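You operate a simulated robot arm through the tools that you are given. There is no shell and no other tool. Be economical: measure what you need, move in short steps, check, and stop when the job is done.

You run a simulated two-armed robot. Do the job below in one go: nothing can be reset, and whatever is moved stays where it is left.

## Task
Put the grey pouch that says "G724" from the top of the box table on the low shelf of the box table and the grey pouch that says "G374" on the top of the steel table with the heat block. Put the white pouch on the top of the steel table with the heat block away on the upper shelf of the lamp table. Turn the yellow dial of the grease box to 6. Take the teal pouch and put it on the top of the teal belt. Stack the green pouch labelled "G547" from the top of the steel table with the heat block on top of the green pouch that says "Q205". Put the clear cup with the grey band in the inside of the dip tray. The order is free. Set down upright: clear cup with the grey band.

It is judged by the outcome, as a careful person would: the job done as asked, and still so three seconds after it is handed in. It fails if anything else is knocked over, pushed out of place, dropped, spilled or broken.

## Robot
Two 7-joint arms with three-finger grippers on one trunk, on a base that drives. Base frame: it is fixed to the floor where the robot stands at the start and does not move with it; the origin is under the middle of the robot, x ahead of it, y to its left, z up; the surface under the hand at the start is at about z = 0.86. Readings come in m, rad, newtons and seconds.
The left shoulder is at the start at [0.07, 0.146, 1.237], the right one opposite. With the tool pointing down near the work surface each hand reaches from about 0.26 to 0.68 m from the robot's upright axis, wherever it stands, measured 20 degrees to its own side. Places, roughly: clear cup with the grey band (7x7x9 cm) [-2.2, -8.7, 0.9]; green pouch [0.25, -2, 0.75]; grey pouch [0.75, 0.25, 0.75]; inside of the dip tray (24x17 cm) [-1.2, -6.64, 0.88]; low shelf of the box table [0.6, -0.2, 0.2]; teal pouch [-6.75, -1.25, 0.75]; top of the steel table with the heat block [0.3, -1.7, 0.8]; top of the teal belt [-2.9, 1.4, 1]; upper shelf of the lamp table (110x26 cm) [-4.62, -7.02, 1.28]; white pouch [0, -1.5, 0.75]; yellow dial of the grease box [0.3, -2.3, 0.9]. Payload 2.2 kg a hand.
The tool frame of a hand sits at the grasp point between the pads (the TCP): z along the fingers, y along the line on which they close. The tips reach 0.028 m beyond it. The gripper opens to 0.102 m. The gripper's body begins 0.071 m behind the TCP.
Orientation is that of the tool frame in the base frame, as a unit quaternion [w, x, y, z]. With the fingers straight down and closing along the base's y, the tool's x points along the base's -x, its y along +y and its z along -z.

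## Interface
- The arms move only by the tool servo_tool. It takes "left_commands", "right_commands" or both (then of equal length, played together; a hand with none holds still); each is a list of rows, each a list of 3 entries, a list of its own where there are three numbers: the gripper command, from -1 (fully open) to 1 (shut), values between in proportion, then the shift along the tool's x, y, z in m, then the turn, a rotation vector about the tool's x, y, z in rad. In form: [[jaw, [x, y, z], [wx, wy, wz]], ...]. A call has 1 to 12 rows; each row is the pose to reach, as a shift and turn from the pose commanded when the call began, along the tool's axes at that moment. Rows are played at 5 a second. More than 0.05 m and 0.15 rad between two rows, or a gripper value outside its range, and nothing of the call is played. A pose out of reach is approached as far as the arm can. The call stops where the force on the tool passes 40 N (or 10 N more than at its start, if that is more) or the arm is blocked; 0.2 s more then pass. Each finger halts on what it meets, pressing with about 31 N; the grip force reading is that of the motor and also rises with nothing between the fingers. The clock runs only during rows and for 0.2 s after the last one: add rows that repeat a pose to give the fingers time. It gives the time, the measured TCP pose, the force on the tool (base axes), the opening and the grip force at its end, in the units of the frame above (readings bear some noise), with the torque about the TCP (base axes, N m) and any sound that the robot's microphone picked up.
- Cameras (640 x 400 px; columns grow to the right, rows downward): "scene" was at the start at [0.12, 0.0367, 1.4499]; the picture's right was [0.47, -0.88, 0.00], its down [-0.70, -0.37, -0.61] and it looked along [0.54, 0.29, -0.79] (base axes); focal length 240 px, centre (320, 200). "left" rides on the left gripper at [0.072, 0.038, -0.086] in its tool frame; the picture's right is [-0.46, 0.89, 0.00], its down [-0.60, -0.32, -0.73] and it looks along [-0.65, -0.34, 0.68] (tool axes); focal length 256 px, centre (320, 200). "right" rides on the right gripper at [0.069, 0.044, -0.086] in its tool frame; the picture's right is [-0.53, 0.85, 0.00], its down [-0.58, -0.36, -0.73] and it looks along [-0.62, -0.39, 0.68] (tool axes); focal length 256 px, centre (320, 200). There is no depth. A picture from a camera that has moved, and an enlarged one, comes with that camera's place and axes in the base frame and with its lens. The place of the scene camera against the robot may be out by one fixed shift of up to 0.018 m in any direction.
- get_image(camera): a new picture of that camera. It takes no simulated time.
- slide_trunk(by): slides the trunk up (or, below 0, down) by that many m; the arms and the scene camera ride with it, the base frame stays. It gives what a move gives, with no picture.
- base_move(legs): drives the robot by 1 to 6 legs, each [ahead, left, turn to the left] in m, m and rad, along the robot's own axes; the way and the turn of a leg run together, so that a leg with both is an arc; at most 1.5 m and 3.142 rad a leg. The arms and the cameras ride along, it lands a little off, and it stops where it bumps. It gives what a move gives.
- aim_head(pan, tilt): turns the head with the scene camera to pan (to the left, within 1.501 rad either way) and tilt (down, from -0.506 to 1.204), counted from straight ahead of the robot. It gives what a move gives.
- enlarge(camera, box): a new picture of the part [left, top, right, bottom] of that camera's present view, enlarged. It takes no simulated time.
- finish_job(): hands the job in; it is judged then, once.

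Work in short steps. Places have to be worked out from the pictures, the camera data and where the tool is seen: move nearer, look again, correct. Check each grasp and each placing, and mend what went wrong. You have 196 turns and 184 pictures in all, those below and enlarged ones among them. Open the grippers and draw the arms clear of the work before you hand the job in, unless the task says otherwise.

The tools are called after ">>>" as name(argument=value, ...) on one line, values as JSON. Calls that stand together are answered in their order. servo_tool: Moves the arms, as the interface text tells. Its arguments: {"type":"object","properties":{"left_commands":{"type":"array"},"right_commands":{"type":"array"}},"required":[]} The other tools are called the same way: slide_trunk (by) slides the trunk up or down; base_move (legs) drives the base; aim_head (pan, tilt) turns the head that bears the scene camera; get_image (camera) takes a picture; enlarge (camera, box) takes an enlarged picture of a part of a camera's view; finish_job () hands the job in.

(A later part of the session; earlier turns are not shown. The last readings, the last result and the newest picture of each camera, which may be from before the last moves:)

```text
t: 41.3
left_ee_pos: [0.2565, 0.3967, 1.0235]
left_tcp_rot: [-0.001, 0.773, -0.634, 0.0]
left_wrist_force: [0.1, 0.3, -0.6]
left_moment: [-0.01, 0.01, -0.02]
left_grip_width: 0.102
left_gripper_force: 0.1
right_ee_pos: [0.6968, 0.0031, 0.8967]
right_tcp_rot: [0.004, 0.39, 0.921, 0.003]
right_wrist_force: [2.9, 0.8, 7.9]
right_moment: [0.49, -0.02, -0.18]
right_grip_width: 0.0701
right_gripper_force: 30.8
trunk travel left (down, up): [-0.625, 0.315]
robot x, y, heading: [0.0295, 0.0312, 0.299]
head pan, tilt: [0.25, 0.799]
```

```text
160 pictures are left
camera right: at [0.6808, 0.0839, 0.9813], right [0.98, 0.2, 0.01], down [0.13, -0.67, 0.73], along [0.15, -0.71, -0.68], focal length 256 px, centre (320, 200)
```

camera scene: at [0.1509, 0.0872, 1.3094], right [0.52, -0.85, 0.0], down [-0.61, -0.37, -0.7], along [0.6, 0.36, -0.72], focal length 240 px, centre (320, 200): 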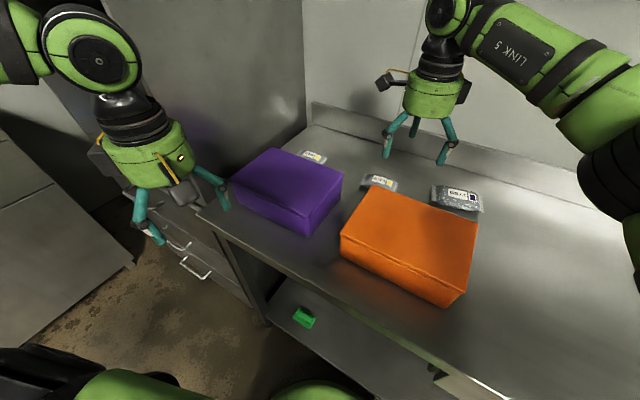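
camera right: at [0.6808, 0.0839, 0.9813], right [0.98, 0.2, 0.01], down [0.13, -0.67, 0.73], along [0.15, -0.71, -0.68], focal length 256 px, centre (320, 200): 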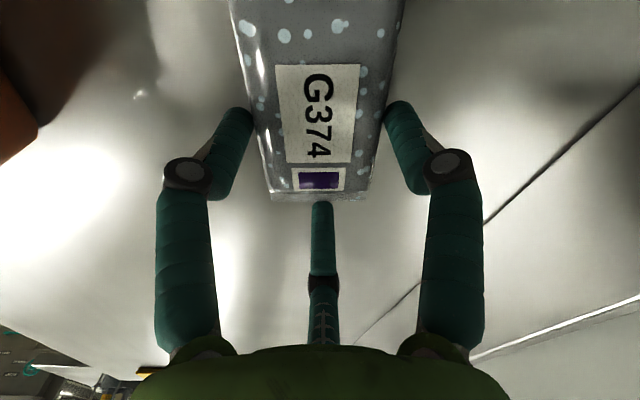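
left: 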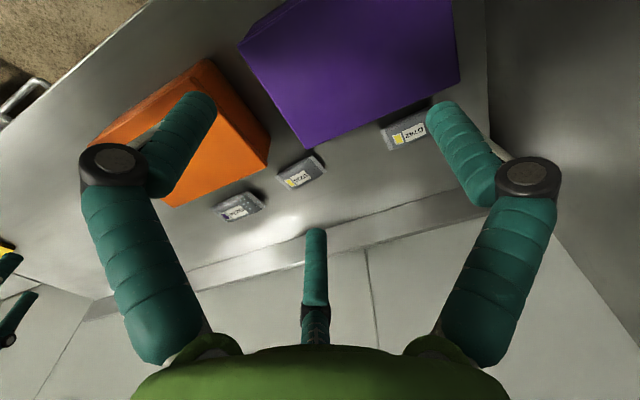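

Grip at 0.070, exactly as the geometry predicts. Lift slowly and check.

>>> servo_tool(right_commands=[[1, [0, 0, -0.005], [0, 0, 0]], [1, [0, 0, -0.015], [0, 0, 0]], [1, [0, 0, -0.03], [0, 0, 0]], [1, [0, 0, -0.05], [0, 0, 0]], [1, [0, 0, -0.07], [0, 0, 0]]])

>>> get_image(camera="right")

```text
t: 42.5
left_ee_pos: [0.2575, 0.3974, 1.0235]
left_tcp_rot: [-0.001, 0.774, -0.633, 0.0]
left_wrist_force: [0.0, -0.1, -0.1]
left_moment: [0.02, 0.0, -0.04]
left_grip_width: 0.102
left_gripper_force: 0.1
right_ee_pos: [0.6965, 0.0041, 0.966]
right_tcp_rot: [0.003, 0.39, 0.921, 0.002]
right_wrist_force: [0.2, 0.3, -0.9]
right_moment: [-0.04, 0.02, 0.01]
right_grip_width: 0.0705
right_gripper_force: 31.0
trunk travel left (down, up): [-0.625, 0.315]
robot x, y, heading: [0.0339, 0.0301, 0.298]
head pan, tilt: [0.25, 0.799]
```

```text
159 pictures are left
camera right: at [0.6797, 0.0844, 1.0506], right [0.98, 0.2, 0.01], down [0.13, -0.67, 0.73], along [0.15, -0.72, -0.68], focal length 256 px, centre (320, 200)
```

right: 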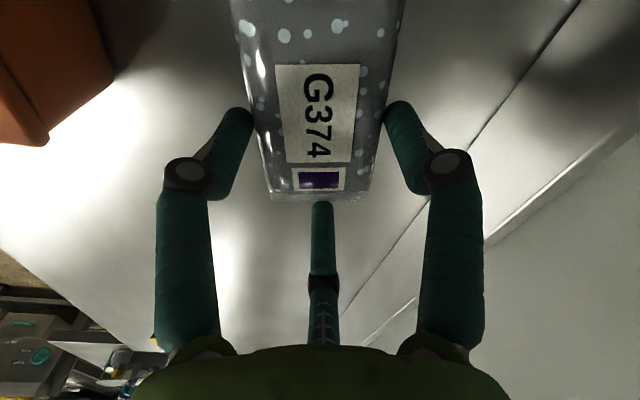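

G374 is held firmly. Now turn the base right (heading about −0.3) so the left arm gets the same good posture for G724.

>>> base_move(legs=[[-0.05, 0, 0], [0, 0, -0.6]])

>>> base_move(legs=[[0.05, 0.06, 0]])

>>> get_image(camera="scene")

```text
t: 45.1
left_ee_pos: [0.3786, 0.1896, 1.0243]
left_tcp_rot: [0.001, -0.549, 0.836, 0.0]
left_wrist_force: [-0.2, 0.0, -0.3]
left_moment: [0.01, -0.03, 0.02]
left_grip_width: 0.1017
left_gripper_force: 0.0
right_ee_pos: [0.5169, -0.3827, 0.9654]
right_tcp_rot: [0.003, 0.647, 0.763, 0.0]
right_wrist_force: [-0.5, -0.4, -0.3]
right_moment: [-0.02, 0.02, -0.01]
right_grip_width: 0.0701
right_gripper_force: 30.5
trunk travel left (down, up): [-0.625, 0.315]
robot x, y, heading: [-0.0135, 0.0163, -0.307]
head pan, tilt: [0.25, 0.799]
```

```text
t: 46.3
left_ee_pos: [0.442, 0.2303, 1.0207]
left_tcp_rot: [-0.001, -0.547, 0.837, 0.001]
left_wrist_force: [0.5, -0.3, -0.4]
left_moment: [-0.03, 0.02, 0.01]
left_grip_width: 0.1018
left_gripper_force: 0.1
right_ee_pos: [0.5785, -0.3417, 0.9642]
right_tcp_rot: [0.003, 0.647, 0.763, -0.001]
right_wrist_force: [-1.0, -0.4, -1.3]
right_moment: [-0.02, 0.06, -0.03]
right_grip_width: 0.07
right_gripper_force: 30.8
trunk travel left (down, up): [-0.625, 0.315]
robot x, y, heading: [0.0441, 0.0551, -0.313]
head pan, tilt: [0.25, 0.799]
stopped in leg 1: the robot was blocked; the commanded pose is now the measured one
```

```text
158 pictures are left
camera scene: at [0.1799, 0.039, 1.3086], right [-0.06, -1.0, 0.0], down [-0.72, 0.04, -0.7], along [0.69, -0.04, -0.72], focal length 240 px, centre (320, 200)
```

scene: 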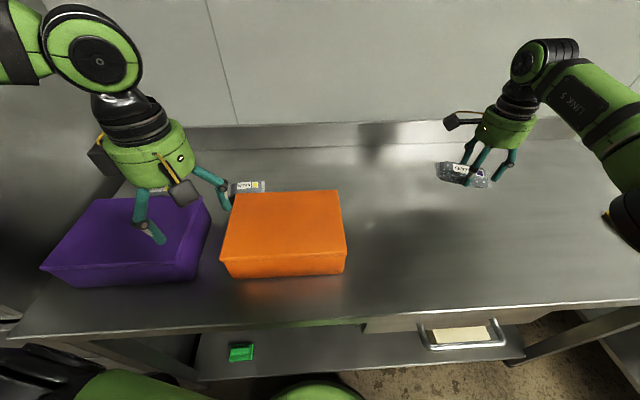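

Turn the left hand by about +2.14 rad in place, above the boxes.

>>> servo_tool(left_commands=[[-1, [0, 0, -0.02], [0, 0, 0.14]], [-1, [0, 0, -0.03], [0, 0, 0.28]], [-1, [0, 0, -0.03], [0, 0, 0.42]], [-1, [0, 0, -0.03], [0, 0, 0.56]], [-1, [0, 0, -0.03], [0, 0, 0.7]], [-1, [0, 0, -0.03], [0, 0, 0.84]], [-1, [0, 0, -0.03], [0, 0, 0.98]], [-1, [0, 0, -0.03], [0, 0, 1.12]], [-1, [0, 0, -0.03], [0, 0, 1.26]], [-1, [0, 0, -0.03], [0, 0, 1.4]], [-1, [0, 0, -0.03], [0, 0, 1.54]]])

>>> servo_tool(left_commands=[[-1, [0, 0, 0], [0, 0, 0.14]], [-1, [0, 0, 0], [0, 0, 0.28]], [-1, [0, 0, 0], [0, 0, 0.42]], [-1, [0, 0, 0], [0, 0, 0.56]], [-1, [0, 0, 0], [0, 0, 0.6]], [-1, [0, 0, 0], [0, 0, 0.6]]])

```text
t: 48.7
left_ee_pos: [0.439, 0.2293, 1.0535]
left_tcp_rot: [0.0, 0.19, 0.982, 0.001]
left_wrist_force: [0.2, -0.4, 0.4]
left_moment: [0.02, 0.02, 0.01]
left_grip_width: 0.1019
left_gripper_force: 0.1
right_ee_pos: [0.5738, -0.3426, 0.9656]
right_tcp_rot: [0.003, 0.648, 0.762, 0.002]
right_wrist_force: [-0.1, -0.5, -1.1]
right_moment: [-0.03, 0.03, 0.02]
right_grip_width: 0.0699
right_gripper_force: 30.6
trunk travel left (down, up): [-0.625, 0.315]
robot x, y, heading: [0.045, 0.0562, -0.308]
head pan, tilt: [0.25, 0.799]
```

```text
t: 50.1
left_ee_pos: [0.4386, 0.2295, 1.0528]
left_tcp_rot: [0.001, 0.471, 0.882, 0.001]
left_wrist_force: [0.1, 0.6, -0.7]
left_moment: [0.0, -0.02, 0.01]
left_grip_width: 0.1021
left_gripper_force: 0.0
right_ee_pos: [0.5744, -0.3436, 0.9646]
right_tcp_rot: [0.003, 0.647, 0.762, 0.002]
right_wrist_force: [0.7, -0.2, -1.3]
right_moment: [-0.05, -0.03, 0.03]
right_grip_width: 0.07
right_gripper_force: 30.0
trunk travel left (down, up): [-0.625, 0.315]
robot x, y, heading: [0.0427, 0.0521, -0.308]
head pan, tilt: [0.25, 0.799]
```

Move over G724 and look.

>>> servo_tool(left_commands=[[-1, [-0.03, 0.028, 0], [0, 0, 0]], [-1, [-0.06, 0.056, 0], [0, 0, 0]], [-1, [-0.09, 0.084, 0], [0, 0, 0]], [-1, [-0.12, 0.112, 0.0], [0, 0, 0]], [-1, [-0.155, 0.142, 0.02], [0, 0, 0]], [-1, [-0.155, 0.142, 0.06], [0, 0, 0]], [-1, [-0.155, 0.142, 0.095], [0, 0, 0]], [-1, [-0.155, 0.142, 0.095], [0, 0, 0]]])

>>> get_image(camera="left")

```text
refused: row 5 steps farther than a row can; nothing moved
```

```text
157 pictures are left
camera left: at [0.43, 0.3075, 1.1384], right [0.99, 0.11, 0.0], down [0.07, -0.68, 0.73], along [0.08, -0.73, -0.68], focal length 256 px, centre (320, 200)
```

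left: 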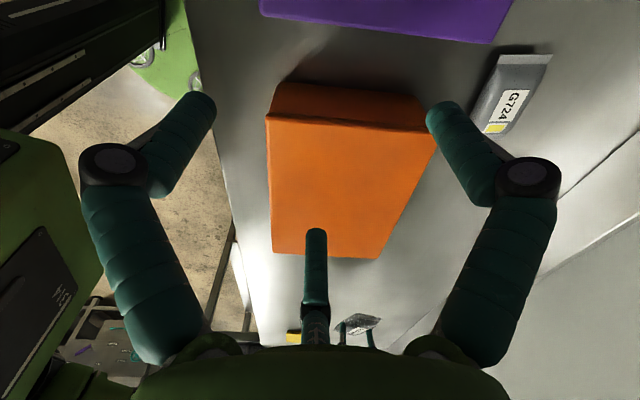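

A step was slightly too large; resend with smaller steps.

>>> servo_tool(left_commands=[[-1, [-0.03, 0.028, 0], [0, 0, 0]], [-1, [-0.06, 0.056, 0], [0, 0, 0]], [-1, [-0.09, 0.084, 0], [0, 0, 0]], [-1, [-0.12, 0.112, 0.0], [0, 0, 0]], [-1, [-0.145, 0.135, 0.0], [0, 0, 0]], [-1, [-0.155, 0.142, 0.03], [0, 0, 0]], [-1, [-0.155, 0.142, 0.07], [0, 0, 0]], [-1, [-0.155, 0.142, 0.095], [0, 0, 0]], [-1, [-0.155, 0.142, 0.095], [0, 0, 0]]])

>>> get_image(camera="left")

```text
t: 52.1
left_ee_pos: [0.6435, 0.1782, 0.9577]
left_tcp_rot: [0.001, 0.472, 0.882, 0.0]
left_wrist_force: [-0.6, -0.8, -0.6]
left_moment: [0.03, 0.04, 0.01]
left_grip_width: 0.1019
left_gripper_force: 0.1
right_ee_pos: [0.5736, -0.3436, 0.9646]
right_tcp_rot: [0.004, 0.648, 0.761, 0.001]
right_wrist_force: [0.2, 0.6, -0.6]
right_moment: [-0.01, 0.01, 0.01]
right_grip_width: 0.0699
right_gripper_force: 31.1
trunk travel left (down, up): [-0.625, 0.315]
robot x, y, heading: [0.047, 0.0571, -0.308]
head pan, tilt: [0.25, 0.799]
```

```text
156 pictures are left
camera left: at [0.6351, 0.2578, 1.0433], right [0.99, 0.11, 0.0], down [0.07, -0.68, 0.73], along [0.08, -0.73, -0.68], focal length 256 px, centre (320, 200)
```

left: 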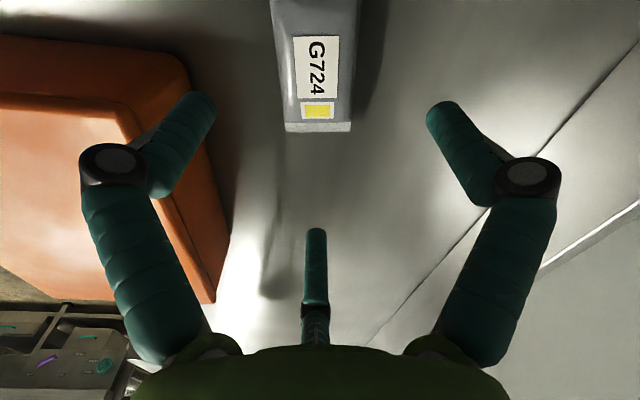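

Shift ~9 mm along the axis, descend, close on G724.

>>> servo_tool(left_commands=[[-1, [0.008, 0.004, 0.02], [0, 0, 0]], [-1, [0.008, 0.004, 0.045], [0, 0, 0]], [-1, [0.008, 0.004, 0.06], [0, 0, 0]], [-1, [0.008, 0.004, 0.061], [0, 0, 0]], [0, [0.008, 0.004, 0.061], [0, 0, 0]], [1, [0.008, 0.004, 0.061], [0, 0, 0]], [1, [0.008, 0.004, 0.061], [0, 0, 0]], [1, [0.008, 0.004, 0.061], [0, 0, 0]]])

>>> servo_tool(left_commands=[[1, [0, 0, -0.005], [0, 0, 0]], [1, [0, 0, -0.015], [0, 0, 0]], [1, [0, 0, -0.03], [0, 0, 0]], [1, [0, 0, -0.06], [0, 0, 0]], [1, [0, 0, -0.1], [0, 0, 0]], [1, [0, 0, -0.13], [0, 0, 0]]])

>>> get_image(camera="left")

```text
t: 53.9
left_ee_pos: [0.6412, 0.1876, 0.898]
left_tcp_rot: [0.001, 0.471, 0.882, 0.001]
left_wrist_force: [3.0, 0.2, 8.0]
left_moment: [-0.07, -0.04, 0.02]
left_grip_width: 0.0581
left_gripper_force: 31.5
right_ee_pos: [0.5736, -0.3445, 0.9663]
right_tcp_rot: [0.004, 0.647, 0.763, 0.002]
right_wrist_force: [0.7, -0.3, -1.4]
right_moment: [-0.06, 0.01, -0.03]
right_grip_width: 0.0704
right_gripper_force: 31.0
trunk travel left (down, up): [-0.625, 0.315]
robot x, y, heading: [0.0416, 0.0591, -0.314]
head pan, tilt: [0.25, 0.799]
```

```text
t: 55.3
left_ee_pos: [0.642, 0.1878, 1.0287]
left_tcp_rot: [0.0, 0.471, 0.882, 0.001]
left_wrist_force: [-0.8, -0.9, -0.8]
left_moment: [-0.05, -0.03, 0.0]
left_grip_width: 0.0586
left_gripper_force: 30.9
right_ee_pos: [0.5739, -0.3443, 0.9642]
right_tcp_rot: [0.003, 0.647, 0.762, 0.002]
right_wrist_force: [-0.4, -0.6, -1.0]
right_moment: [0.01, -0.01, 0.02]
right_grip_width: 0.0704
right_gripper_force: 30.7
trunk travel left (down, up): [-0.625, 0.315]
robot x, y, heading: [0.0462, 0.057, -0.312]
head pan, tilt: [0.25, 0.799]
```

```text
155 pictures are left
camera left: at [0.6322, 0.266, 1.1135], right [0.99, 0.11, 0.0], down [0.07, -0.68, 0.73], along [0.08, -0.73, -0.68], focal length 256 px, centre (320, 200)
```

left: 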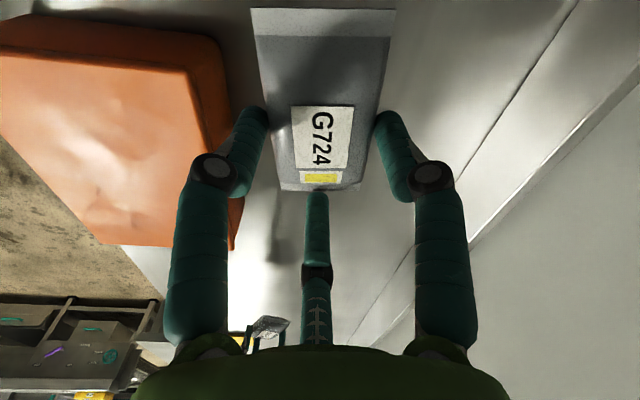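

Both pouches are held. Next the low shelf: back away from the table, square up, so I can lower the trunk with the left hand in front of the table and drive it in under the top.

>>> base_move(legs=[[-0.45, 0, 0], [0, 0, 0.31], [0, -0.27, 0]])

>>> aim_head(pan=0, tilt=0.7)

>>> get_image(camera="scene")

```text
t: 60.5
left_ee_pos: [0.1435, 0.229, 1.027]
left_tcp_rot: [-0.001, 0.329, 0.944, 0.0]
left_wrist_force: [0.0, 0.3, -0.8]
left_moment: [0.01, 0.02, -0.01]
left_grip_width: 0.0583
left_gripper_force: 31.1
right_ee_pos: [0.2399, -0.2963, 0.9652]
right_tcp_rot: [0.004, 0.523, 0.852, 0.002]
right_wrist_force: [0.0, -0.1, -0.8]
right_moment: [-0.02, 0.01, 0.04]
right_grip_width: 0.0701
right_gripper_force: 31.2
trunk travel left (down, up): [-0.625, 0.315]
robot x, y, heading: [-0.386, -0.0792, -0.001]
head pan, tilt: [0.25, 0.799]
```

```text
t: 61.3
left_ee_pos: [0.1435, 0.2282, 1.0277]
left_tcp_rot: [0.0, 0.33, 0.944, 0.001]
left_wrist_force: [0.8, -0.2, 0.0]
left_moment: [0.0, 0.03, -0.02]
left_grip_width: 0.0582
left_gripper_force: 30.8
right_ee_pos: [0.2397, -0.2972, 0.9653]
right_tcp_rot: [0.004, 0.522, 0.853, 0.002]
right_wrist_force: [-0.5, -0.9, -0.5]
right_moment: [-0.01, -0.01, 0.02]
right_grip_width: 0.0701
right_gripper_force: 30.6
trunk travel left (down, up): [-0.625, 0.315]
robot x, y, heading: [-0.3855, -0.0784, 0.0]
head pan, tilt: [0.0, 0.7]
```

```text
154 pictures are left
camera scene: at [-0.2465, -0.0766, 1.3172], right [0.0, -1.0, 0.0], down [-0.64, 0.0, -0.76], along [0.76, 0.0, -0.64], focal length 240 px, centre (320, 200)
```

scene: 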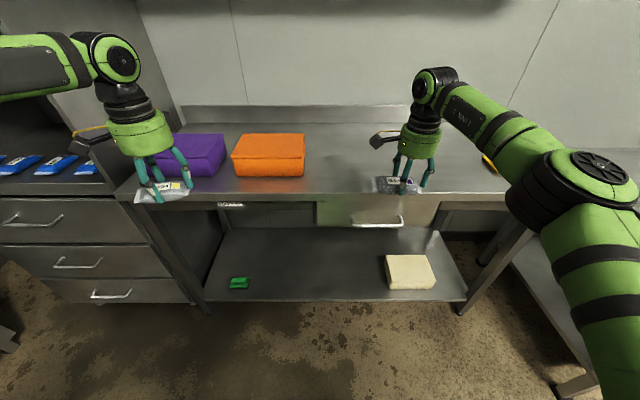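

The view is clear: shelf front edge at x≈0.33, green pouch on it at y≈0.34, drawer underside at z≈0.70 for y<−0.05. Tuck the right hand in close and higher, and lower the left hand relative to the trunk.

>>> servo_tool(right_commands=[[1, [0.018, -0.036, -0.015], [0, 0, 0]], [1, [0.036, -0.072, -0.03], [0, 0, 0]], [1, [0.054, -0.108, -0.045], [0, 0, 0]], [1, [0.072, -0.144, -0.06], [0, 0, 0]], [1, [0.09, -0.18, -0.08], [0, 0, 0]], [1, [0.108, -0.216, -0.1], [0, 0, 0]], [1, [0.126, -0.252, -0.12], [0, 0, 0]], [1, [0.144, -0.288, -0.14], [0, 0, 0]], [1, [0.16, -0.32, -0.15], [0, 0, 0]], [1, [0.16, -0.32, -0.15], [0, 0, 0]]], left_commands=[[1, [0, 0, 0.02], [0, 0, 0]], [1, [0, 0, 0.04], [0, 0, 0]], [1, [0, 0, 0.06], [0, 0, 0]], [1, [0, 0, 0.08], [0, 0, 0]], [1, [0, 0, 0.1], [0, 0, 0]], [1, [0, 0, 0.12], [0, 0, 0]], [1, [0, 0, 0.14], [0, 0, 0]], [1, [0, 0, 0.16], [0, 0, 0]], [1, [0, 0, 0.17], [0, 0, 0]], [1, [0, 0, 0.17], [0, 0, 0]]])

>>> get_image(camera="scene")

```text
t: 63.5
left_ee_pos: [0.1436, 0.2281, 0.8581]
left_tcp_rot: [0.0, 0.33, 0.944, 0.001]
left_wrist_force: [0.0, -0.4, -0.4]
left_moment: [0.03, 0.04, 0.01]
left_grip_width: 0.0584
left_gripper_force: 30.7
right_ee_pos: [-0.1188, -0.2998, 1.1119]
right_tcp_rot: [0.004, 0.522, 0.853, 0.001]
right_wrist_force: [-1.1, 0.3, 0.0]
right_moment: [-0.05, 0.0, 0.01]
right_grip_width: 0.07
right_gripper_force: 30.5
trunk travel left (down, up): [-0.625, 0.315]
robot x, y, heading: [-0.3861, -0.0781, -0.007]
head pan, tilt: [0.0, 0.7]
```

```text
153 pictures are left
camera scene: at [-0.2458, -0.0765, 1.3171], right [0.0, -1.0, 0.0], down [-0.64, 0.0, -0.76], along [0.76, 0.0, -0.64], focal length 240 px, centre (320, 200)
```

scene: 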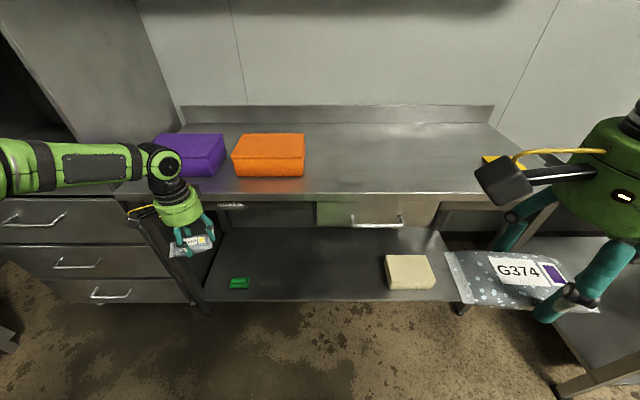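

The left elbow sticks out toward the drawer cabinet. Back up a little and stretch the left hand forward and inward so the arm is straighter.

>>> base_move(legs=[[-0.12, 0, 0]])

>>> servo_tool(left_commands=[[1, [-0.04, -0.016, 0], [0, 0, 0]], [1, [-0.08, -0.032, 0], [0, 0, 0]], [1, [-0.12, -0.048, 0], [0, 0, 0]], [1, [-0.155, -0.063, 0], [0, 0, 0]], [1, [-0.17, -0.069, 0], [0, 0, 0]], [1, [-0.17, -0.069, 0], [0, 0, 0]]])

>>> get_image(camera="scene")

```text
t: 64.7
left_ee_pos: [0.0242, 0.2298, 0.8574]
left_tcp_rot: [0.0, 0.33, 0.944, 0.0]
left_wrist_force: [-0.4, 0.1, -0.4]
left_moment: [0.0, 0.0, -0.01]
left_grip_width: 0.0584
left_gripper_force: 31.1
right_ee_pos: [-0.2358, -0.2991, 1.1132]
right_tcp_rot: [0.003, 0.522, 0.853, 0.001]
right_wrist_force: [-0.6, 1.0, -1.3]
right_moment: [-0.03, 0.01, 0.01]
right_grip_width: 0.0702
right_gripper_force: 31.2
trunk travel left (down, up): [-0.625, 0.315]
robot x, y, heading: [-0.5051, -0.0796, 0.001]
head pan, tilt: [0.0, 0.7]
```

```text
t: 66.1
left_ee_pos: [0.0367, 0.1267, 0.8865]
left_tcp_rot: [0.001, 0.329, 0.944, 0.001]
left_wrist_force: [0.2, -0.1, 0.1]
left_moment: [0.01, 0.01, -0.01]
left_grip_width: 0.0583
left_gripper_force: 31.0
left hand out of reach, approached as far as the arm can: row 2, 3, 4, 5, 6
right_ee_pos: [-0.2347, -0.3, 1.1131]
right_tcp_rot: [0.003, 0.522, 0.853, 0.001]
right_wrist_force: [-0.2, -0.1, -0.6]
right_moment: [0.0, 0.01, -0.01]
right_grip_width: 0.07
right_gripper_force: 31.1
trunk travel left (down, up): [-0.625, 0.315]
robot x, y, heading: [-0.5059, -0.0774, -0.004]
head pan, tilt: [0.0, 0.7]
```

```text
152 pictures are left
camera scene: at [-0.3649, -0.0763, 1.3172], right [0.0, -1.0, 0.0], down [-0.64, 0.0, -0.76], along [0.76, 0.0, -0.64], focal length 240 px, centre (320, 200)
```

scene: 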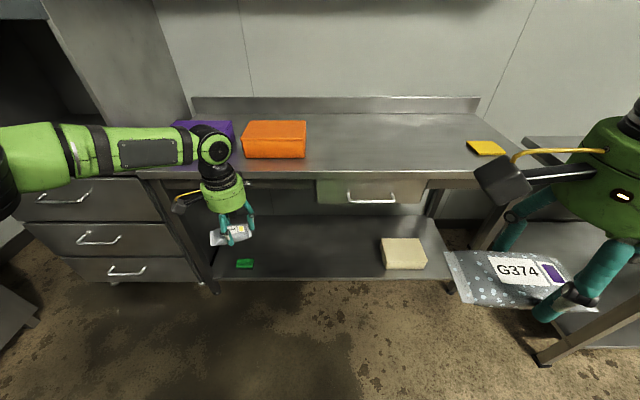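

The current wrist turn limits the reach; turn the left hand by −0.9 rad (pouch axis fore-aft), then extend.

>>> servo_tool(left_commands=[[1, [0, 0, 0], [0, 0, -0.14]], [1, [0, 0, 0], [0, 0, -0.28]], [1, [0, 0, 0], [0, 0, -0.42]], [1, [0, 0, 0], [0, 0, -0.56]], [1, [0, 0, 0], [0, 0, -0.7]], [1, [0, 0, 0], [0, 0, -0.84]], [1, [0, 0, 0], [0, 0, -0.95]], [1, [0, 0, 0], [0, 0, -0.95]]])

>>> servo_tool(left_commands=[[1, [-0.03, 0, 0.0], [0, 0, 0]], [1, [-0.06, 0, 0.02], [0, 0, 0]], [1, [-0.085, 0, 0.04], [0, 0, 0]], [1, [-0.085, 0, 0.04], [0, 0, 0]]])

>>> get_image(camera="scene")

```text
t: 67.9
left_ee_pos: [0.0369, 0.1258, 0.8881]
left_tcp_rot: [0.001, -0.139, 0.99, 0.0]
left_wrist_force: [0.0, -0.7, -0.5]
left_moment: [0.0, 0.0, 0.0]
left_grip_width: 0.0582
left_gripper_force: 30.6
right_ee_pos: [-0.2367, -0.2989, 1.1135]
right_tcp_rot: [0.003, 0.523, 0.852, 0.002]
right_wrist_force: [-1.6, -0.1, -0.2]
right_moment: [-0.04, -0.02, 0.01]
right_grip_width: 0.0703
right_gripper_force: 31.2
trunk travel left (down, up): [-0.625, 0.315]
robot x, y, heading: [-0.5025, -0.0757, 0.002]
head pan, tilt: [0.0, 0.7]
```

```text
t: 68.9
left_ee_pos: [0.0582, 0.176, 0.8737]
left_tcp_rot: [0.001, -0.14, 0.99, 0.0]
left_wrist_force: [-0.3, 0.3, -1.0]
left_moment: [0.01, 0.0, 0.02]
left_grip_width: 0.0582
left_gripper_force: 31.3
left hand out of reach, approached as far as the arm can: row 1, 2, 3, 4
right_ee_pos: [-0.2362, -0.2994, 1.1132]
right_tcp_rot: [0.004, 0.522, 0.853, 0.002]
right_wrist_force: [-0.1, 0.1, -2.1]
right_moment: [-0.04, 0.01, -0.02]
right_grip_width: 0.07
right_gripper_force: 30.7
trunk travel left (down, up): [-0.625, 0.315]
robot x, y, heading: [-0.5056, -0.0817, 0.002]
head pan, tilt: [0.0, 0.7]
```

```text
151 pictures are left
camera scene: at [-0.3652, -0.0764, 1.3172], right [0.0, -1.0, 0.0], down [-0.64, 0.0, -0.76], along [0.76, 0.0, -0.64], focal length 240 px, centre (320, 200)
```

scene: 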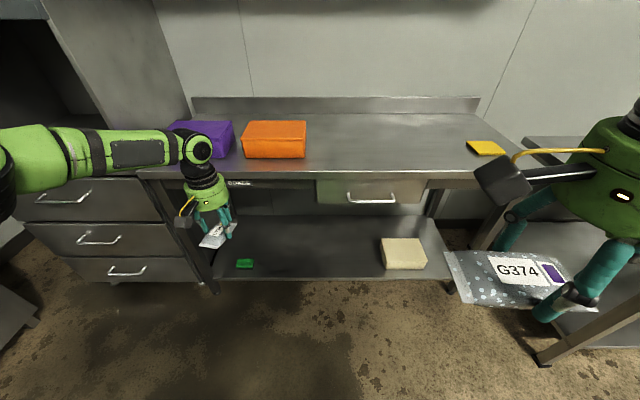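

Still short; turn further the same way (−0.87), mirroring the right arm's good posture, and extend.

>>> servo_tool(left_commands=[[1, [0, 0, 0], [0, 0, -0.14]], [1, [0, 0, 0], [0, 0, -0.28]], [1, [0, 0, 0], [0, 0, -0.42]], [1, [0, 0, 0], [0, 0, -0.56]], [1, [0, 0, 0], [0, 0, -0.7]], [1, [0, 0, 0], [0, 0, -0.84]], [1, [0, 0, 0], [0, 0, -0.87]], [1, [0, 0, 0], [0, 0, -0.87]]])

>>> servo_tool(left_commands=[[1, [0.02, -0.03, 0.0], [0, 0, 0]], [1, [0.04, -0.06, 0.0], [0, 0, 0]], [1, [0.04, -0.08, 0.0], [0, 0, 0]], [1, [0.04, -0.08, 0.0], [0, 0, 0]]])

>>> get_image(camera="scene")

```text
t: 70.7
left_ee_pos: [0.0586, 0.1743, 0.8731]
left_tcp_rot: [0.001, -0.544, 0.839, 0.001]
left_wrist_force: [0.7, -0.6, -0.1]
left_moment: [0.02, -0.02, -0.01]
left_grip_width: 0.0581
left_gripper_force: 31.0
right_ee_pos: [-0.2365, -0.2994, 1.1123]
right_tcp_rot: [0.003, 0.523, 0.853, 0.003]
right_wrist_force: [-0.4, -0.4, -1.1]
right_moment: [-0.03, 0.02, -0.01]
right_grip_width: 0.0701
right_gripper_force: 31.2
trunk travel left (down, up): [-0.625, 0.315]
robot x, y, heading: [-0.5038, -0.0738, -0.001]
head pan, tilt: [0.0, 0.7]
```

```text
t: 71.7
left_ee_pos: [0.0499, 0.1448, 0.8898]
left_tcp_rot: [0.002, -0.543, 0.84, -0.001]
left_wrist_force: [-0.1, 0.1, -1.0]
left_moment: [0.04, -0.02, 0.0]
left_grip_width: 0.0582
left_gripper_force: 31.0
left hand out of reach, approached as far as the arm can: row 1, 2, 3, 4
right_ee_pos: [-0.2371, -0.3003, 1.1134]
right_tcp_rot: [0.004, 0.522, 0.853, 0.002]
right_wrist_force: [0.2, 0.4, -1.6]
right_moment: [0.0, 0.01, 0.03]
right_grip_width: 0.0699
right_gripper_force: 30.9
trunk travel left (down, up): [-0.625, 0.315]
robot x, y, heading: [-0.5066, -0.0782, -0.001]
head pan, tilt: [0.0, 0.7]
```

```text
150 pictures are left
camera scene: at [-0.3652, -0.0764, 1.3172], right [0.0, -1.0, 0.0], down [-0.64, 0.0, -0.76], along [0.76, 0.0, -0.64], focal length 240 px, centre (320, 200)
```

scene: 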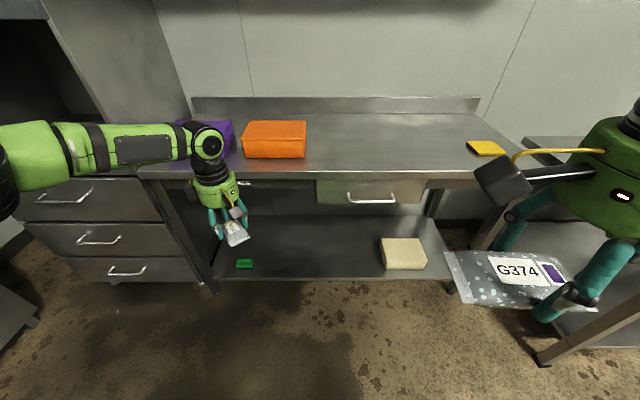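

Judging again, the elbow is really at about local (0.38, 0.40), which clears the table leg. Check what is below the tucked right hand before lowering.

>>> aim_head(pan=-0.3, tilt=1.2)

>>> get_image(camera="scene")

```text
t: 72.7
left_ee_pos: [0.0484, 0.1431, 0.8901]
left_tcp_rot: [0.001, -0.543, 0.84, 0.0]
left_wrist_force: [-0.5, 0.3, -1.3]
left_moment: [0.02, -0.03, -0.02]
left_grip_width: 0.0582
left_gripper_force: 30.8
right_ee_pos: [-0.238, -0.2987, 1.1133]
right_tcp_rot: [0.003, 0.523, 0.852, 0.001]
right_wrist_force: [-0.1, 0.0, -0.9]
right_moment: [0.02, 0.01, -0.01]
right_grip_width: 0.0703
right_gripper_force: 31.1
trunk travel left (down, up): [-0.625, 0.315]
robot x, y, heading: [-0.5034, -0.0822, -0.001]
head pan, tilt: [-0.3, 1.201]
```

```text
149 pictures are left
camera scene: at [-0.3966, -0.0927, 1.2813], right [-0.3, -0.95, 0.0], down [-0.89, 0.28, -0.36], along [0.35, -0.11, -0.93], focal length 240 px, centre (320, 200)
```

scene: 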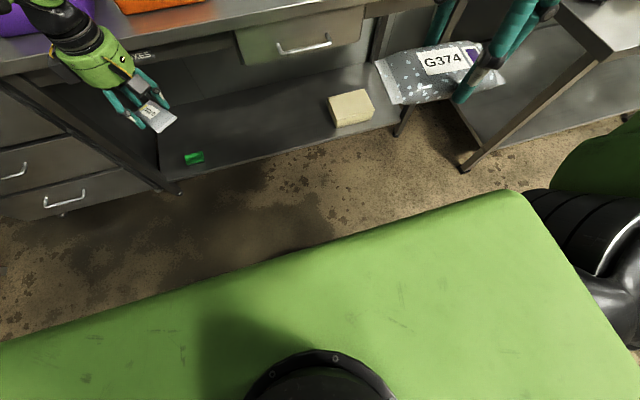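

The green body below is the torso shell that rides with the trunk. Lower in two steps, watching the readings.

>>> slide_trunk(by=-0.3)

>>> get_image(camera="scene")

```text
t: 75.7
left_ee_pos: [0.0487, 0.1444, 0.5896]
left_tcp_rot: [0.002, -0.543, 0.84, -0.001]
left_wrist_force: [0.0, -0.5, -1.2]
left_moment: [0.03, -0.01, -0.01]
left_grip_width: 0.0584
left_gripper_force: 30.7
right_ee_pos: [-0.2351, -0.2999, 0.8146]
right_tcp_rot: [0.004, 0.522, 0.853, 0.002]
right_wrist_force: [0.3, 0.3, -1.3]
right_moment: [-0.01, -0.01, -0.02]
right_grip_width: 0.0704
right_gripper_force: 30.8
trunk travel left (down, up): [-0.325, 0.615]
robot x, y, heading: [-0.5035, -0.0755, -0.006]
head pan, tilt: [-0.3, 1.201]
```

```text
148 pictures are left
camera scene: at [-0.3968, -0.0927, 0.9813], right [-0.3, -0.95, 0.0], down [-0.89, 0.28, -0.36], along [0.35, -0.11, -0.93], focal length 240 px, centre (320, 200)
```

scene: 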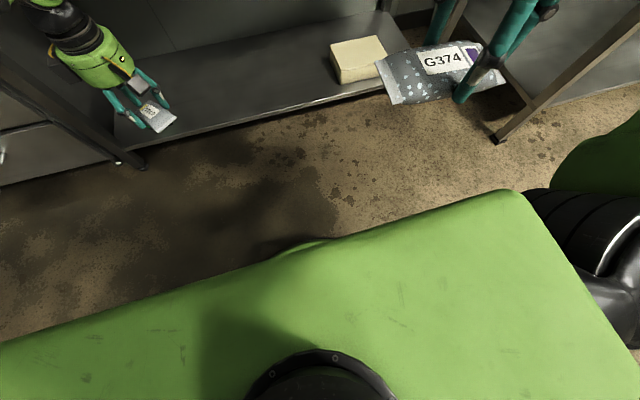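

All clear; continue down to a hand height of about 0.31.

>>> slide_trunk(by=-0.28)

>>> aim_head(pan=0.2, tilt=0.45)

>>> get_image(camera="scene")

>>> get_image(camera="left")

```text
t: 78.5
left_ee_pos: [0.0482, 0.1441, 0.3094]
left_tcp_rot: [0.002, -0.543, 0.839, -0.001]
left_wrist_force: [0.3, 0.1, -0.1]
left_moment: [0.04, -0.02, 0.0]
left_grip_width: 0.0581
left_gripper_force: 31.5
right_ee_pos: [-0.2364, -0.2989, 0.5326]
right_tcp_rot: [0.003, 0.522, 0.853, 0.002]
right_wrist_force: [-0.2, 0.5, -1.1]
right_moment: [-0.02, 0.03, -0.01]
right_grip_width: 0.0703
right_gripper_force: 31.1
trunk travel left (down, up): [-0.045, 0.895]
robot x, y, heading: [-0.5032, -0.0811, -0.0]
head pan, tilt: [-0.3, 1.201]
```

```text
t: 79.6
left_ee_pos: [0.0485, 0.1447, 0.3092]
left_tcp_rot: [0.001, -0.543, 0.84, 0.0]
left_wrist_force: [-0.5, 0.0, -0.8]
left_moment: [0.01, 0.01, -0.01]
left_grip_width: 0.058
left_gripper_force: 31.8
right_ee_pos: [-0.2373, -0.2999, 0.5325]
right_tcp_rot: [0.003, 0.523, 0.853, 0.002]
right_wrist_force: [0.0, -0.3, -1.3]
right_moment: [-0.03, 0.02, 0.01]
right_grip_width: 0.0699
right_gripper_force: 31.5
trunk travel left (down, up): [-0.045, 0.895]
robot x, y, heading: [-0.4999, -0.0757, 0.003]
head pan, tilt: [0.201, 0.45]
```

```text
147 pictures are left
camera scene: at [-0.36, -0.058, 0.7593], right [0.2, -0.98, 0.0], down [-0.43, -0.09, -0.9], along [0.88, 0.18, -0.44], focal length 240 px, centre (320, 200)
```

scene: 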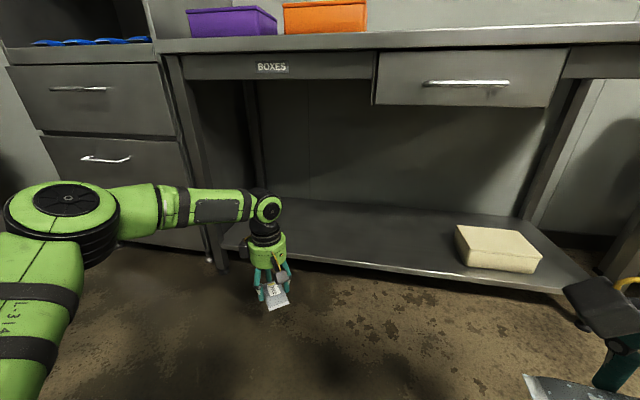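

```text
146 pictures are left
camera left: at [-0.0152, 0.0922, 0.3946], right [-0.62, 0.79, 0.0], down [0.54, 0.42, 0.73], along [0.58, 0.45, -0.68], focal length 256 px, centre (320, 200)
```

left: 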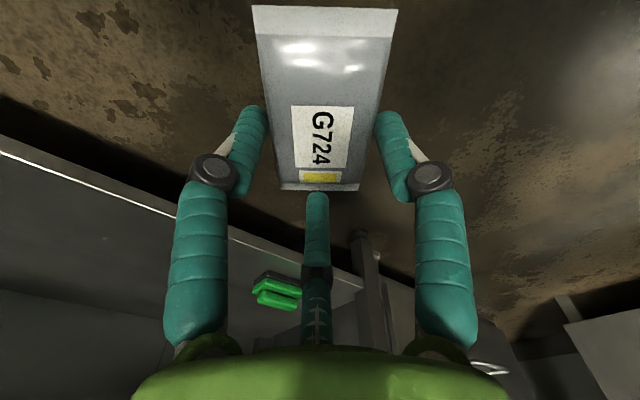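

Hand is at z 0.31, shelf around 0.17–0.2. Drive forward in under the table.

>>> base_move(legs=[[0.3, 0, 0]])

>>> get_image(camera="scene")

```text
t: 81.6
left_ee_pos: [0.3493, 0.1413, 0.3094]
left_tcp_rot: [0.001, -0.542, 0.84, 0.0]
left_wrist_force: [0.1, 0.1, -1.0]
left_moment: [0.02, -0.04, 0.03]
left_grip_width: 0.0582
left_gripper_force: 31.3
right_ee_pos: [0.0633, -0.3007, 0.5332]
right_tcp_rot: [0.003, 0.524, 0.852, 0.002]
right_wrist_force: [-0.5, 0.2, -0.1]
right_moment: [-0.06, -0.01, -0.02]
right_grip_width: 0.0701
right_gripper_force: 31.6
trunk travel left (down, up): [-0.045, 0.895]
robot x, y, heading: [-0.2026, -0.0793, -0.006]
head pan, tilt: [0.201, 0.45]
```

```text
145 pictures are left
camera scene: at [-0.0599, -0.0597, 0.7594], right [0.19, -0.98, 0.0], down [-0.43, -0.08, -0.9], along [0.88, 0.17, -0.44], focal length 240 px, centre (320, 200)
```

scene: 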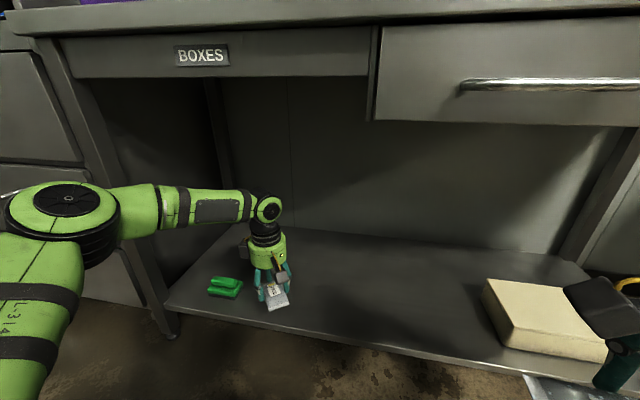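

Continue 13 cm further so the pouch sits well on the shelf.

>>> base_move(legs=[[0.13, 0, 0]])

>>> get_image(camera="left")

>>> get_image(camera="scene")

```text
t: 82.9
left_ee_pos: [0.4799, 0.1393, 0.3094]
left_tcp_rot: [0.001, -0.54, 0.841, -0.001]
left_wrist_force: [-0.2, 0.0, -0.1]
left_moment: [0.01, -0.04, -0.02]
left_grip_width: 0.0584
left_gripper_force: 30.9
right_ee_pos: [0.1929, -0.3025, 0.5331]
right_tcp_rot: [0.003, 0.525, 0.851, 0.002]
right_wrist_force: [0.6, -0.6, -0.8]
right_moment: [-0.01, -0.04, -0.02]
right_grip_width: 0.0702
right_gripper_force: 30.9
trunk travel left (down, up): [-0.045, 0.895]
robot x, y, heading: [-0.0736, -0.0814, -0.015]
head pan, tilt: [0.201, 0.45]
```

```text
144 pictures are left
camera left: at [0.4148, 0.0878, 0.3947], right [-0.61, 0.79, 0.0], down [0.54, 0.42, 0.73], along [0.58, 0.45, -0.68], focal length 256 px, centre (320, 200)
```

left: 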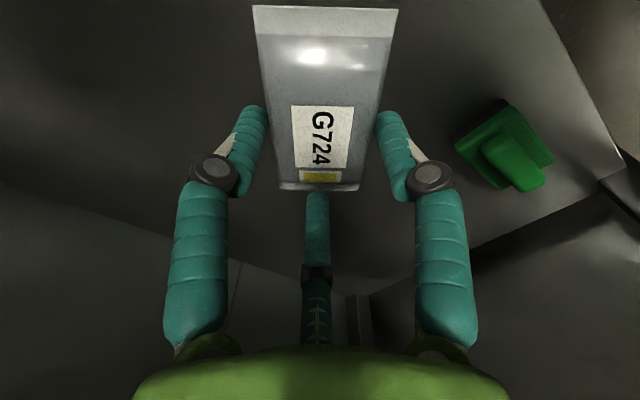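

```text
143 pictures are left
camera scene: at [0.0693, -0.0607, 0.7594], right [0.19, -0.98, 0.0], down [-0.43, -0.08, -0.9], along [0.88, 0.17, -0.44], focal length 240 px, centre (320, 200)
```

scene: 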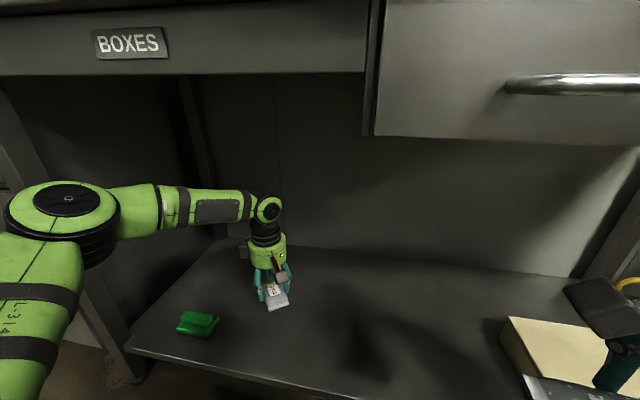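

Good spot. Lower with the trunk 4 cm, then ease down with the arm until contact.

>>> slide_trunk(by=-0.04)

>>> servo_tool(left_commands=[[1, [0, 0, 0.01], [0, 0, 0]], [1, [0, 0, 0.02], [0, 0, 0]], [1, [0, 0, 0.03], [0, 0, 0]], [1, [0, 0, 0.04], [0, 0, 0]]])

>>> get_image(camera="scene")

```text
t: 83.7
left_ee_pos: [0.4796, 0.1398, 0.2692]
left_tcp_rot: [0.002, -0.541, 0.841, -0.001]
left_wrist_force: [0.2, 0.9, 0.1]
left_moment: [-0.01, 0.04, 0.0]
left_grip_width: 0.0584
left_gripper_force: 30.7
right_ee_pos: [0.1918, -0.3018, 0.493]
right_tcp_rot: [0.003, 0.525, 0.851, 0.003]
right_wrist_force: [-0.4, -0.9, -0.7]
right_moment: [-0.03, 0.01, -0.03]
right_grip_width: 0.07
right_gripper_force: 32.0
trunk travel left (down, up): [-0.005, 0.935]
robot x, y, heading: [-0.0755, -0.0798, -0.006]
head pan, tilt: [0.201, 0.45]
```

```text
t: 84.7
left_ee_pos: [0.47, 0.146, 0.2346]
left_tcp_rot: [0.002, -0.541, 0.841, -0.002]
left_wrist_force: [0.5, -0.3, -0.9]
left_moment: [0.01, 0.0, 0.02]
left_grip_width: 0.0581
left_gripper_force: 31.0
left hand out of reach, approached as far as the arm can: row 2, 3, 4
right_ee_pos: [0.1932, -0.3024, 0.493]
right_tcp_rot: [0.003, 0.525, 0.851, 0.002]
right_wrist_force: [0.2, -0.2, -1.2]
right_moment: [-0.03, -0.01, 0.0]
right_grip_width: 0.0702
right_gripper_force: 31.5
trunk travel left (down, up): [-0.005, 0.935]
robot x, y, heading: [-0.0734, -0.0789, -0.005]
head pan, tilt: [0.201, 0.45]
```

```text
142 pictures are left
camera scene: at [0.0693, -0.0607, 0.7194], right [0.19, -0.98, 0.0], down [-0.43, -0.08, -0.9], along [0.88, 0.17, -0.44], focal length 240 px, centre (320, 200)
```

scene: 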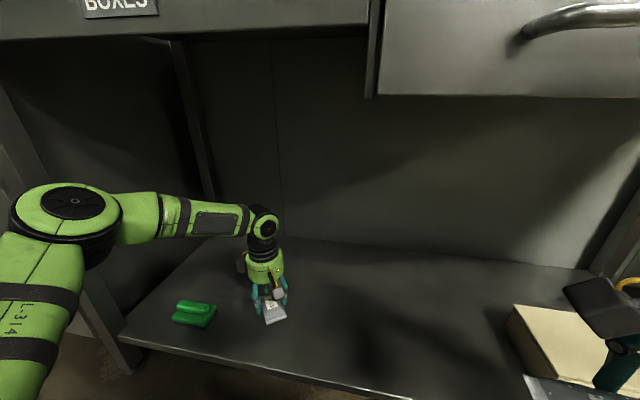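

At reach limit; draw back 3 cm while continuing down gently.

>>> servo_tool(left_commands=[[1, [0.012, 0.027, 0], [0, 0, 0]], [1, [0.012, 0.027, 0.01], [0, 0, 0]], [1, [0.012, 0.027, 0.02], [0, 0, 0]], [1, [0.012, 0.027, 0.028], [0, 0, 0]], [1, [0.012, 0.027, 0.036], [0, 0, 0]]])

>>> enlarge(camera="scene", box=[160, 220, 380, 360])

```text
t: 85.9
left_ee_pos: [0.4395, 0.1471, 0.1988]
left_tcp_rot: [0.002, -0.541, 0.841, 0.0]
left_wrist_force: [-0.4, 0.1, -1.0]
left_moment: [-0.01, -0.03, 0.04]
left_grip_width: 0.0581
left_gripper_force: 30.5
right_ee_pos: [0.192, -0.3033, 0.4925]
right_tcp_rot: [0.004, 0.525, 0.851, 0.002]
right_wrist_force: [-1.1, 0.9, -1.3]
right_moment: [-0.02, 0.01, 0.03]
right_grip_width: 0.07
right_gripper_force: 30.7
trunk travel left (down, up): [-0.005, 0.935]
robot x, y, heading: [-0.074, -0.0776, -0.005]
head pan, tilt: [0.201, 0.45]
```

```text
2.86 times, centred on (270, 290) of scene
camera zoom: at [0.0693, -0.0607, 0.7194], right [0.19, -0.98, 0.0], down [-0.43, -0.08, -0.9], along [0.88, 0.17, -0.44], focal length 686 px, centre (463, -57)
```

zoom: 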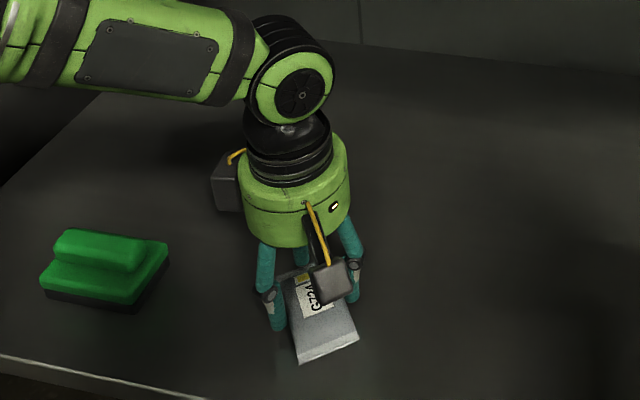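

Still no contact; pouch end is at x≈0.39, inside the shelf edge. Ease further down.

>>> servo_tool(left_commands=[[1, [0, 0, 0.008], [0, 0, 0]], [1, [0, 0, 0.014], [0, 0, 0]], [1, [0, 0, 0.02], [0, 0, 0]], [1, [0, 0, 0.026], [0, 0, 0]], [1, [0, 0, 0.026], [0, 0, 0]]])

```text
t: 86.6
left_ee_pos: [0.4458, 0.1455, 0.1953]
left_tcp_rot: [0.01, -0.543, 0.84, -0.008]
left_wrist_force: [-5.8, 2.2, 22.5]
left_moment: [0.18, 0.21, 0.01]
left_grip_width: 0.0595
left_gripper_force: 31.0
left hand out of reach, approached as far as the arm can: row 3
right_ee_pos: [0.1908, -0.3032, 0.4927]
right_tcp_rot: [0.004, 0.524, 0.852, 0.002]
right_wrist_force: [-0.4, 0.5, -0.5]
right_moment: [-0.03, -0.03, -0.02]
right_grip_width: 0.07
right_gripper_force: 30.9
trunk travel left (down, up): [-0.005, 0.935]
robot x, y, heading: [-0.0749, -0.0807, -0.01]
head pan, tilt: [0.201, 0.45]
stopped in row 3 (left hand): the force on the tool passed its limit at 41 N (the readings are from after the stop); the commanded pose is now the measured one
```

Contact with the shelf. Open and rise.

>>> servo_tool(left_commands=[[1, [0, 0, -0.002], [0, 0, 0]], [0.2, [0, 0, -0.002], [0, 0, 0]], [-0.5, [0, 0, -0.002], [0, 0, 0]], [-1, [0, 0, -0.002], [0, 0, 0]], [-1, [0, 0, -0.01], [0, 0, 0]], [-1, [0, 0, -0.04], [0, 0, 0]], [-1, [0, 0, -0.08], [0, 0, 0]], [-1, [0, 0, -0.1], [0, 0, 0]]])

>>> enlarge(camera="scene", box=[160, 220, 380, 360])

>>> get_image(camera="left")

```text
t: 88.4
left_ee_pos: [0.4422, 0.1464, 0.2902]
left_tcp_rot: [0.008, -0.542, 0.84, -0.006]
left_wrist_force: [-0.2, 1.1, 0.0]
left_moment: [0.01, -0.01, 0.02]
left_grip_width: 0.102
left_gripper_force: 0.0
right_ee_pos: [0.1918, -0.303, 0.4923]
right_tcp_rot: [0.004, 0.524, 0.852, 0.002]
right_wrist_force: [-0.4, -0.1, -1.2]
right_moment: [-0.05, 0.02, -0.02]
right_grip_width: 0.0702
right_gripper_force: 30.9
trunk travel left (down, up): [-0.005, 0.935]
robot x, y, heading: [-0.0757, -0.0833, -0.006]
head pan, tilt: [0.201, 0.45]
```

```text
2.86 times, centred on (270, 290) of scene
camera zoom: at [0.0692, -0.0606, 0.7194], right [0.19, -0.98, 0.0], down [-0.43, -0.08, -0.9], along [0.88, 0.17, -0.44], focal length 686 px, centre (463, -57)
```

zoom: 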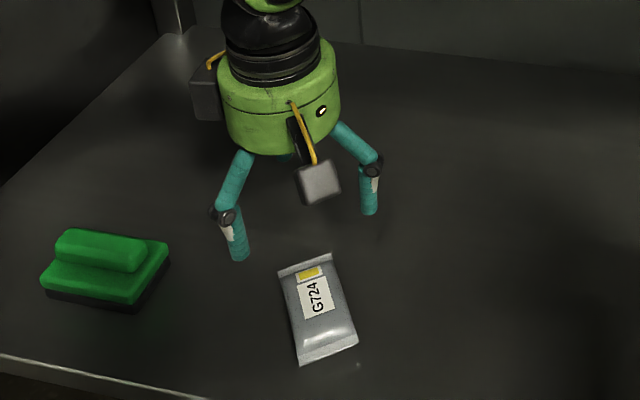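

```text
139 pictures are left
camera left: at [0.3757, 0.0956, 0.3748], right [-0.62, 0.79, -0.01], down [0.52, 0.42, 0.74], along [0.59, 0.45, -0.67], focal length 256 px, centre (320, 200)
```

left: 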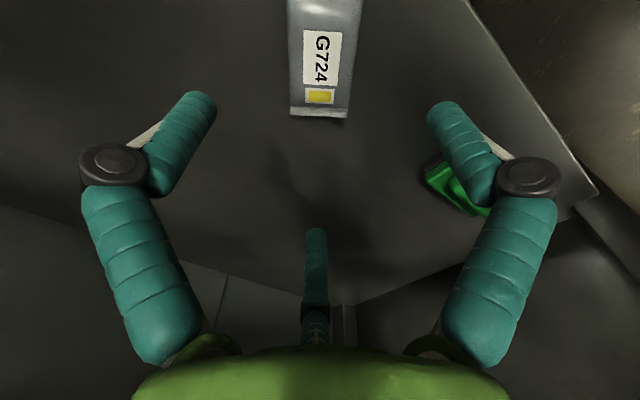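

G724 lies on the low shelf. Back straight out, raise the trunk, then look toward the steel table.

>>> base_move(legs=[[-0.5, 0, 0]])

>>> slide_trunk(by=0.74)

>>> aim_head(pan=-0.9, tilt=0.5)

>>> get_image(camera="scene")

```text
t: 91.3
left_ee_pos: [-0.0551, 0.1506, 0.2899]
left_tcp_rot: [0.007, -0.541, 0.841, -0.007]
left_wrist_force: [0.5, -0.7, -0.2]
left_moment: [0.01, -0.01, 0.01]
left_grip_width: 0.1018
left_gripper_force: 0.1
right_ee_pos: [-0.306, -0.2991, 0.4931]
right_tcp_rot: [0.003, 0.526, 0.851, 0.002]
right_wrist_force: [0.0, -0.2, -1.0]
right_moment: [-0.04, -0.05, 0.02]
right_grip_width: 0.07
right_gripper_force: 30.4
trunk travel left (down, up): [-0.005, 0.935]
robot x, y, heading: [-0.5711, -0.0751, -0.013]
head pan, tilt: [0.201, 0.45]
```

```text
refused: 0.74 is not a number from -0.4 to 0.4
```

```text
t: 92.7
left_ee_pos: [-0.0557, 0.1503, 0.2891]
left_tcp_rot: [0.007, -0.541, 0.841, -0.007]
left_wrist_force: [-0.5, -0.6, -0.4]
left_moment: [0.0, 0.01, -0.03]
left_grip_width: 0.1018
left_gripper_force: 0.1
right_ee_pos: [-0.3057, -0.2991, 0.4933]
right_tcp_rot: [0.004, 0.526, 0.85, 0.003]
right_wrist_force: [0.0, -0.5, -1.1]
right_moment: [-0.01, 0.0, 0.0]
right_grip_width: 0.0699
right_gripper_force: 31.3
trunk travel left (down, up): [-0.005, 0.935]
robot x, y, heading: [-0.5712, -0.0762, -0.009]
head pan, tilt: [-0.901, 0.499]
```

```text
138 pictures are left
camera scene: at [-0.4625, -0.1461, 0.715], right [-0.79, -0.61, 0.0], down [-0.29, 0.38, -0.88], along [0.54, -0.69, -0.48], focal length 240 px, centre (320, 200)
```

scene: 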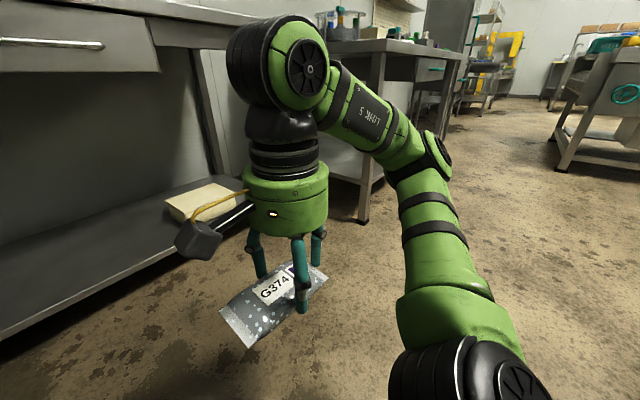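

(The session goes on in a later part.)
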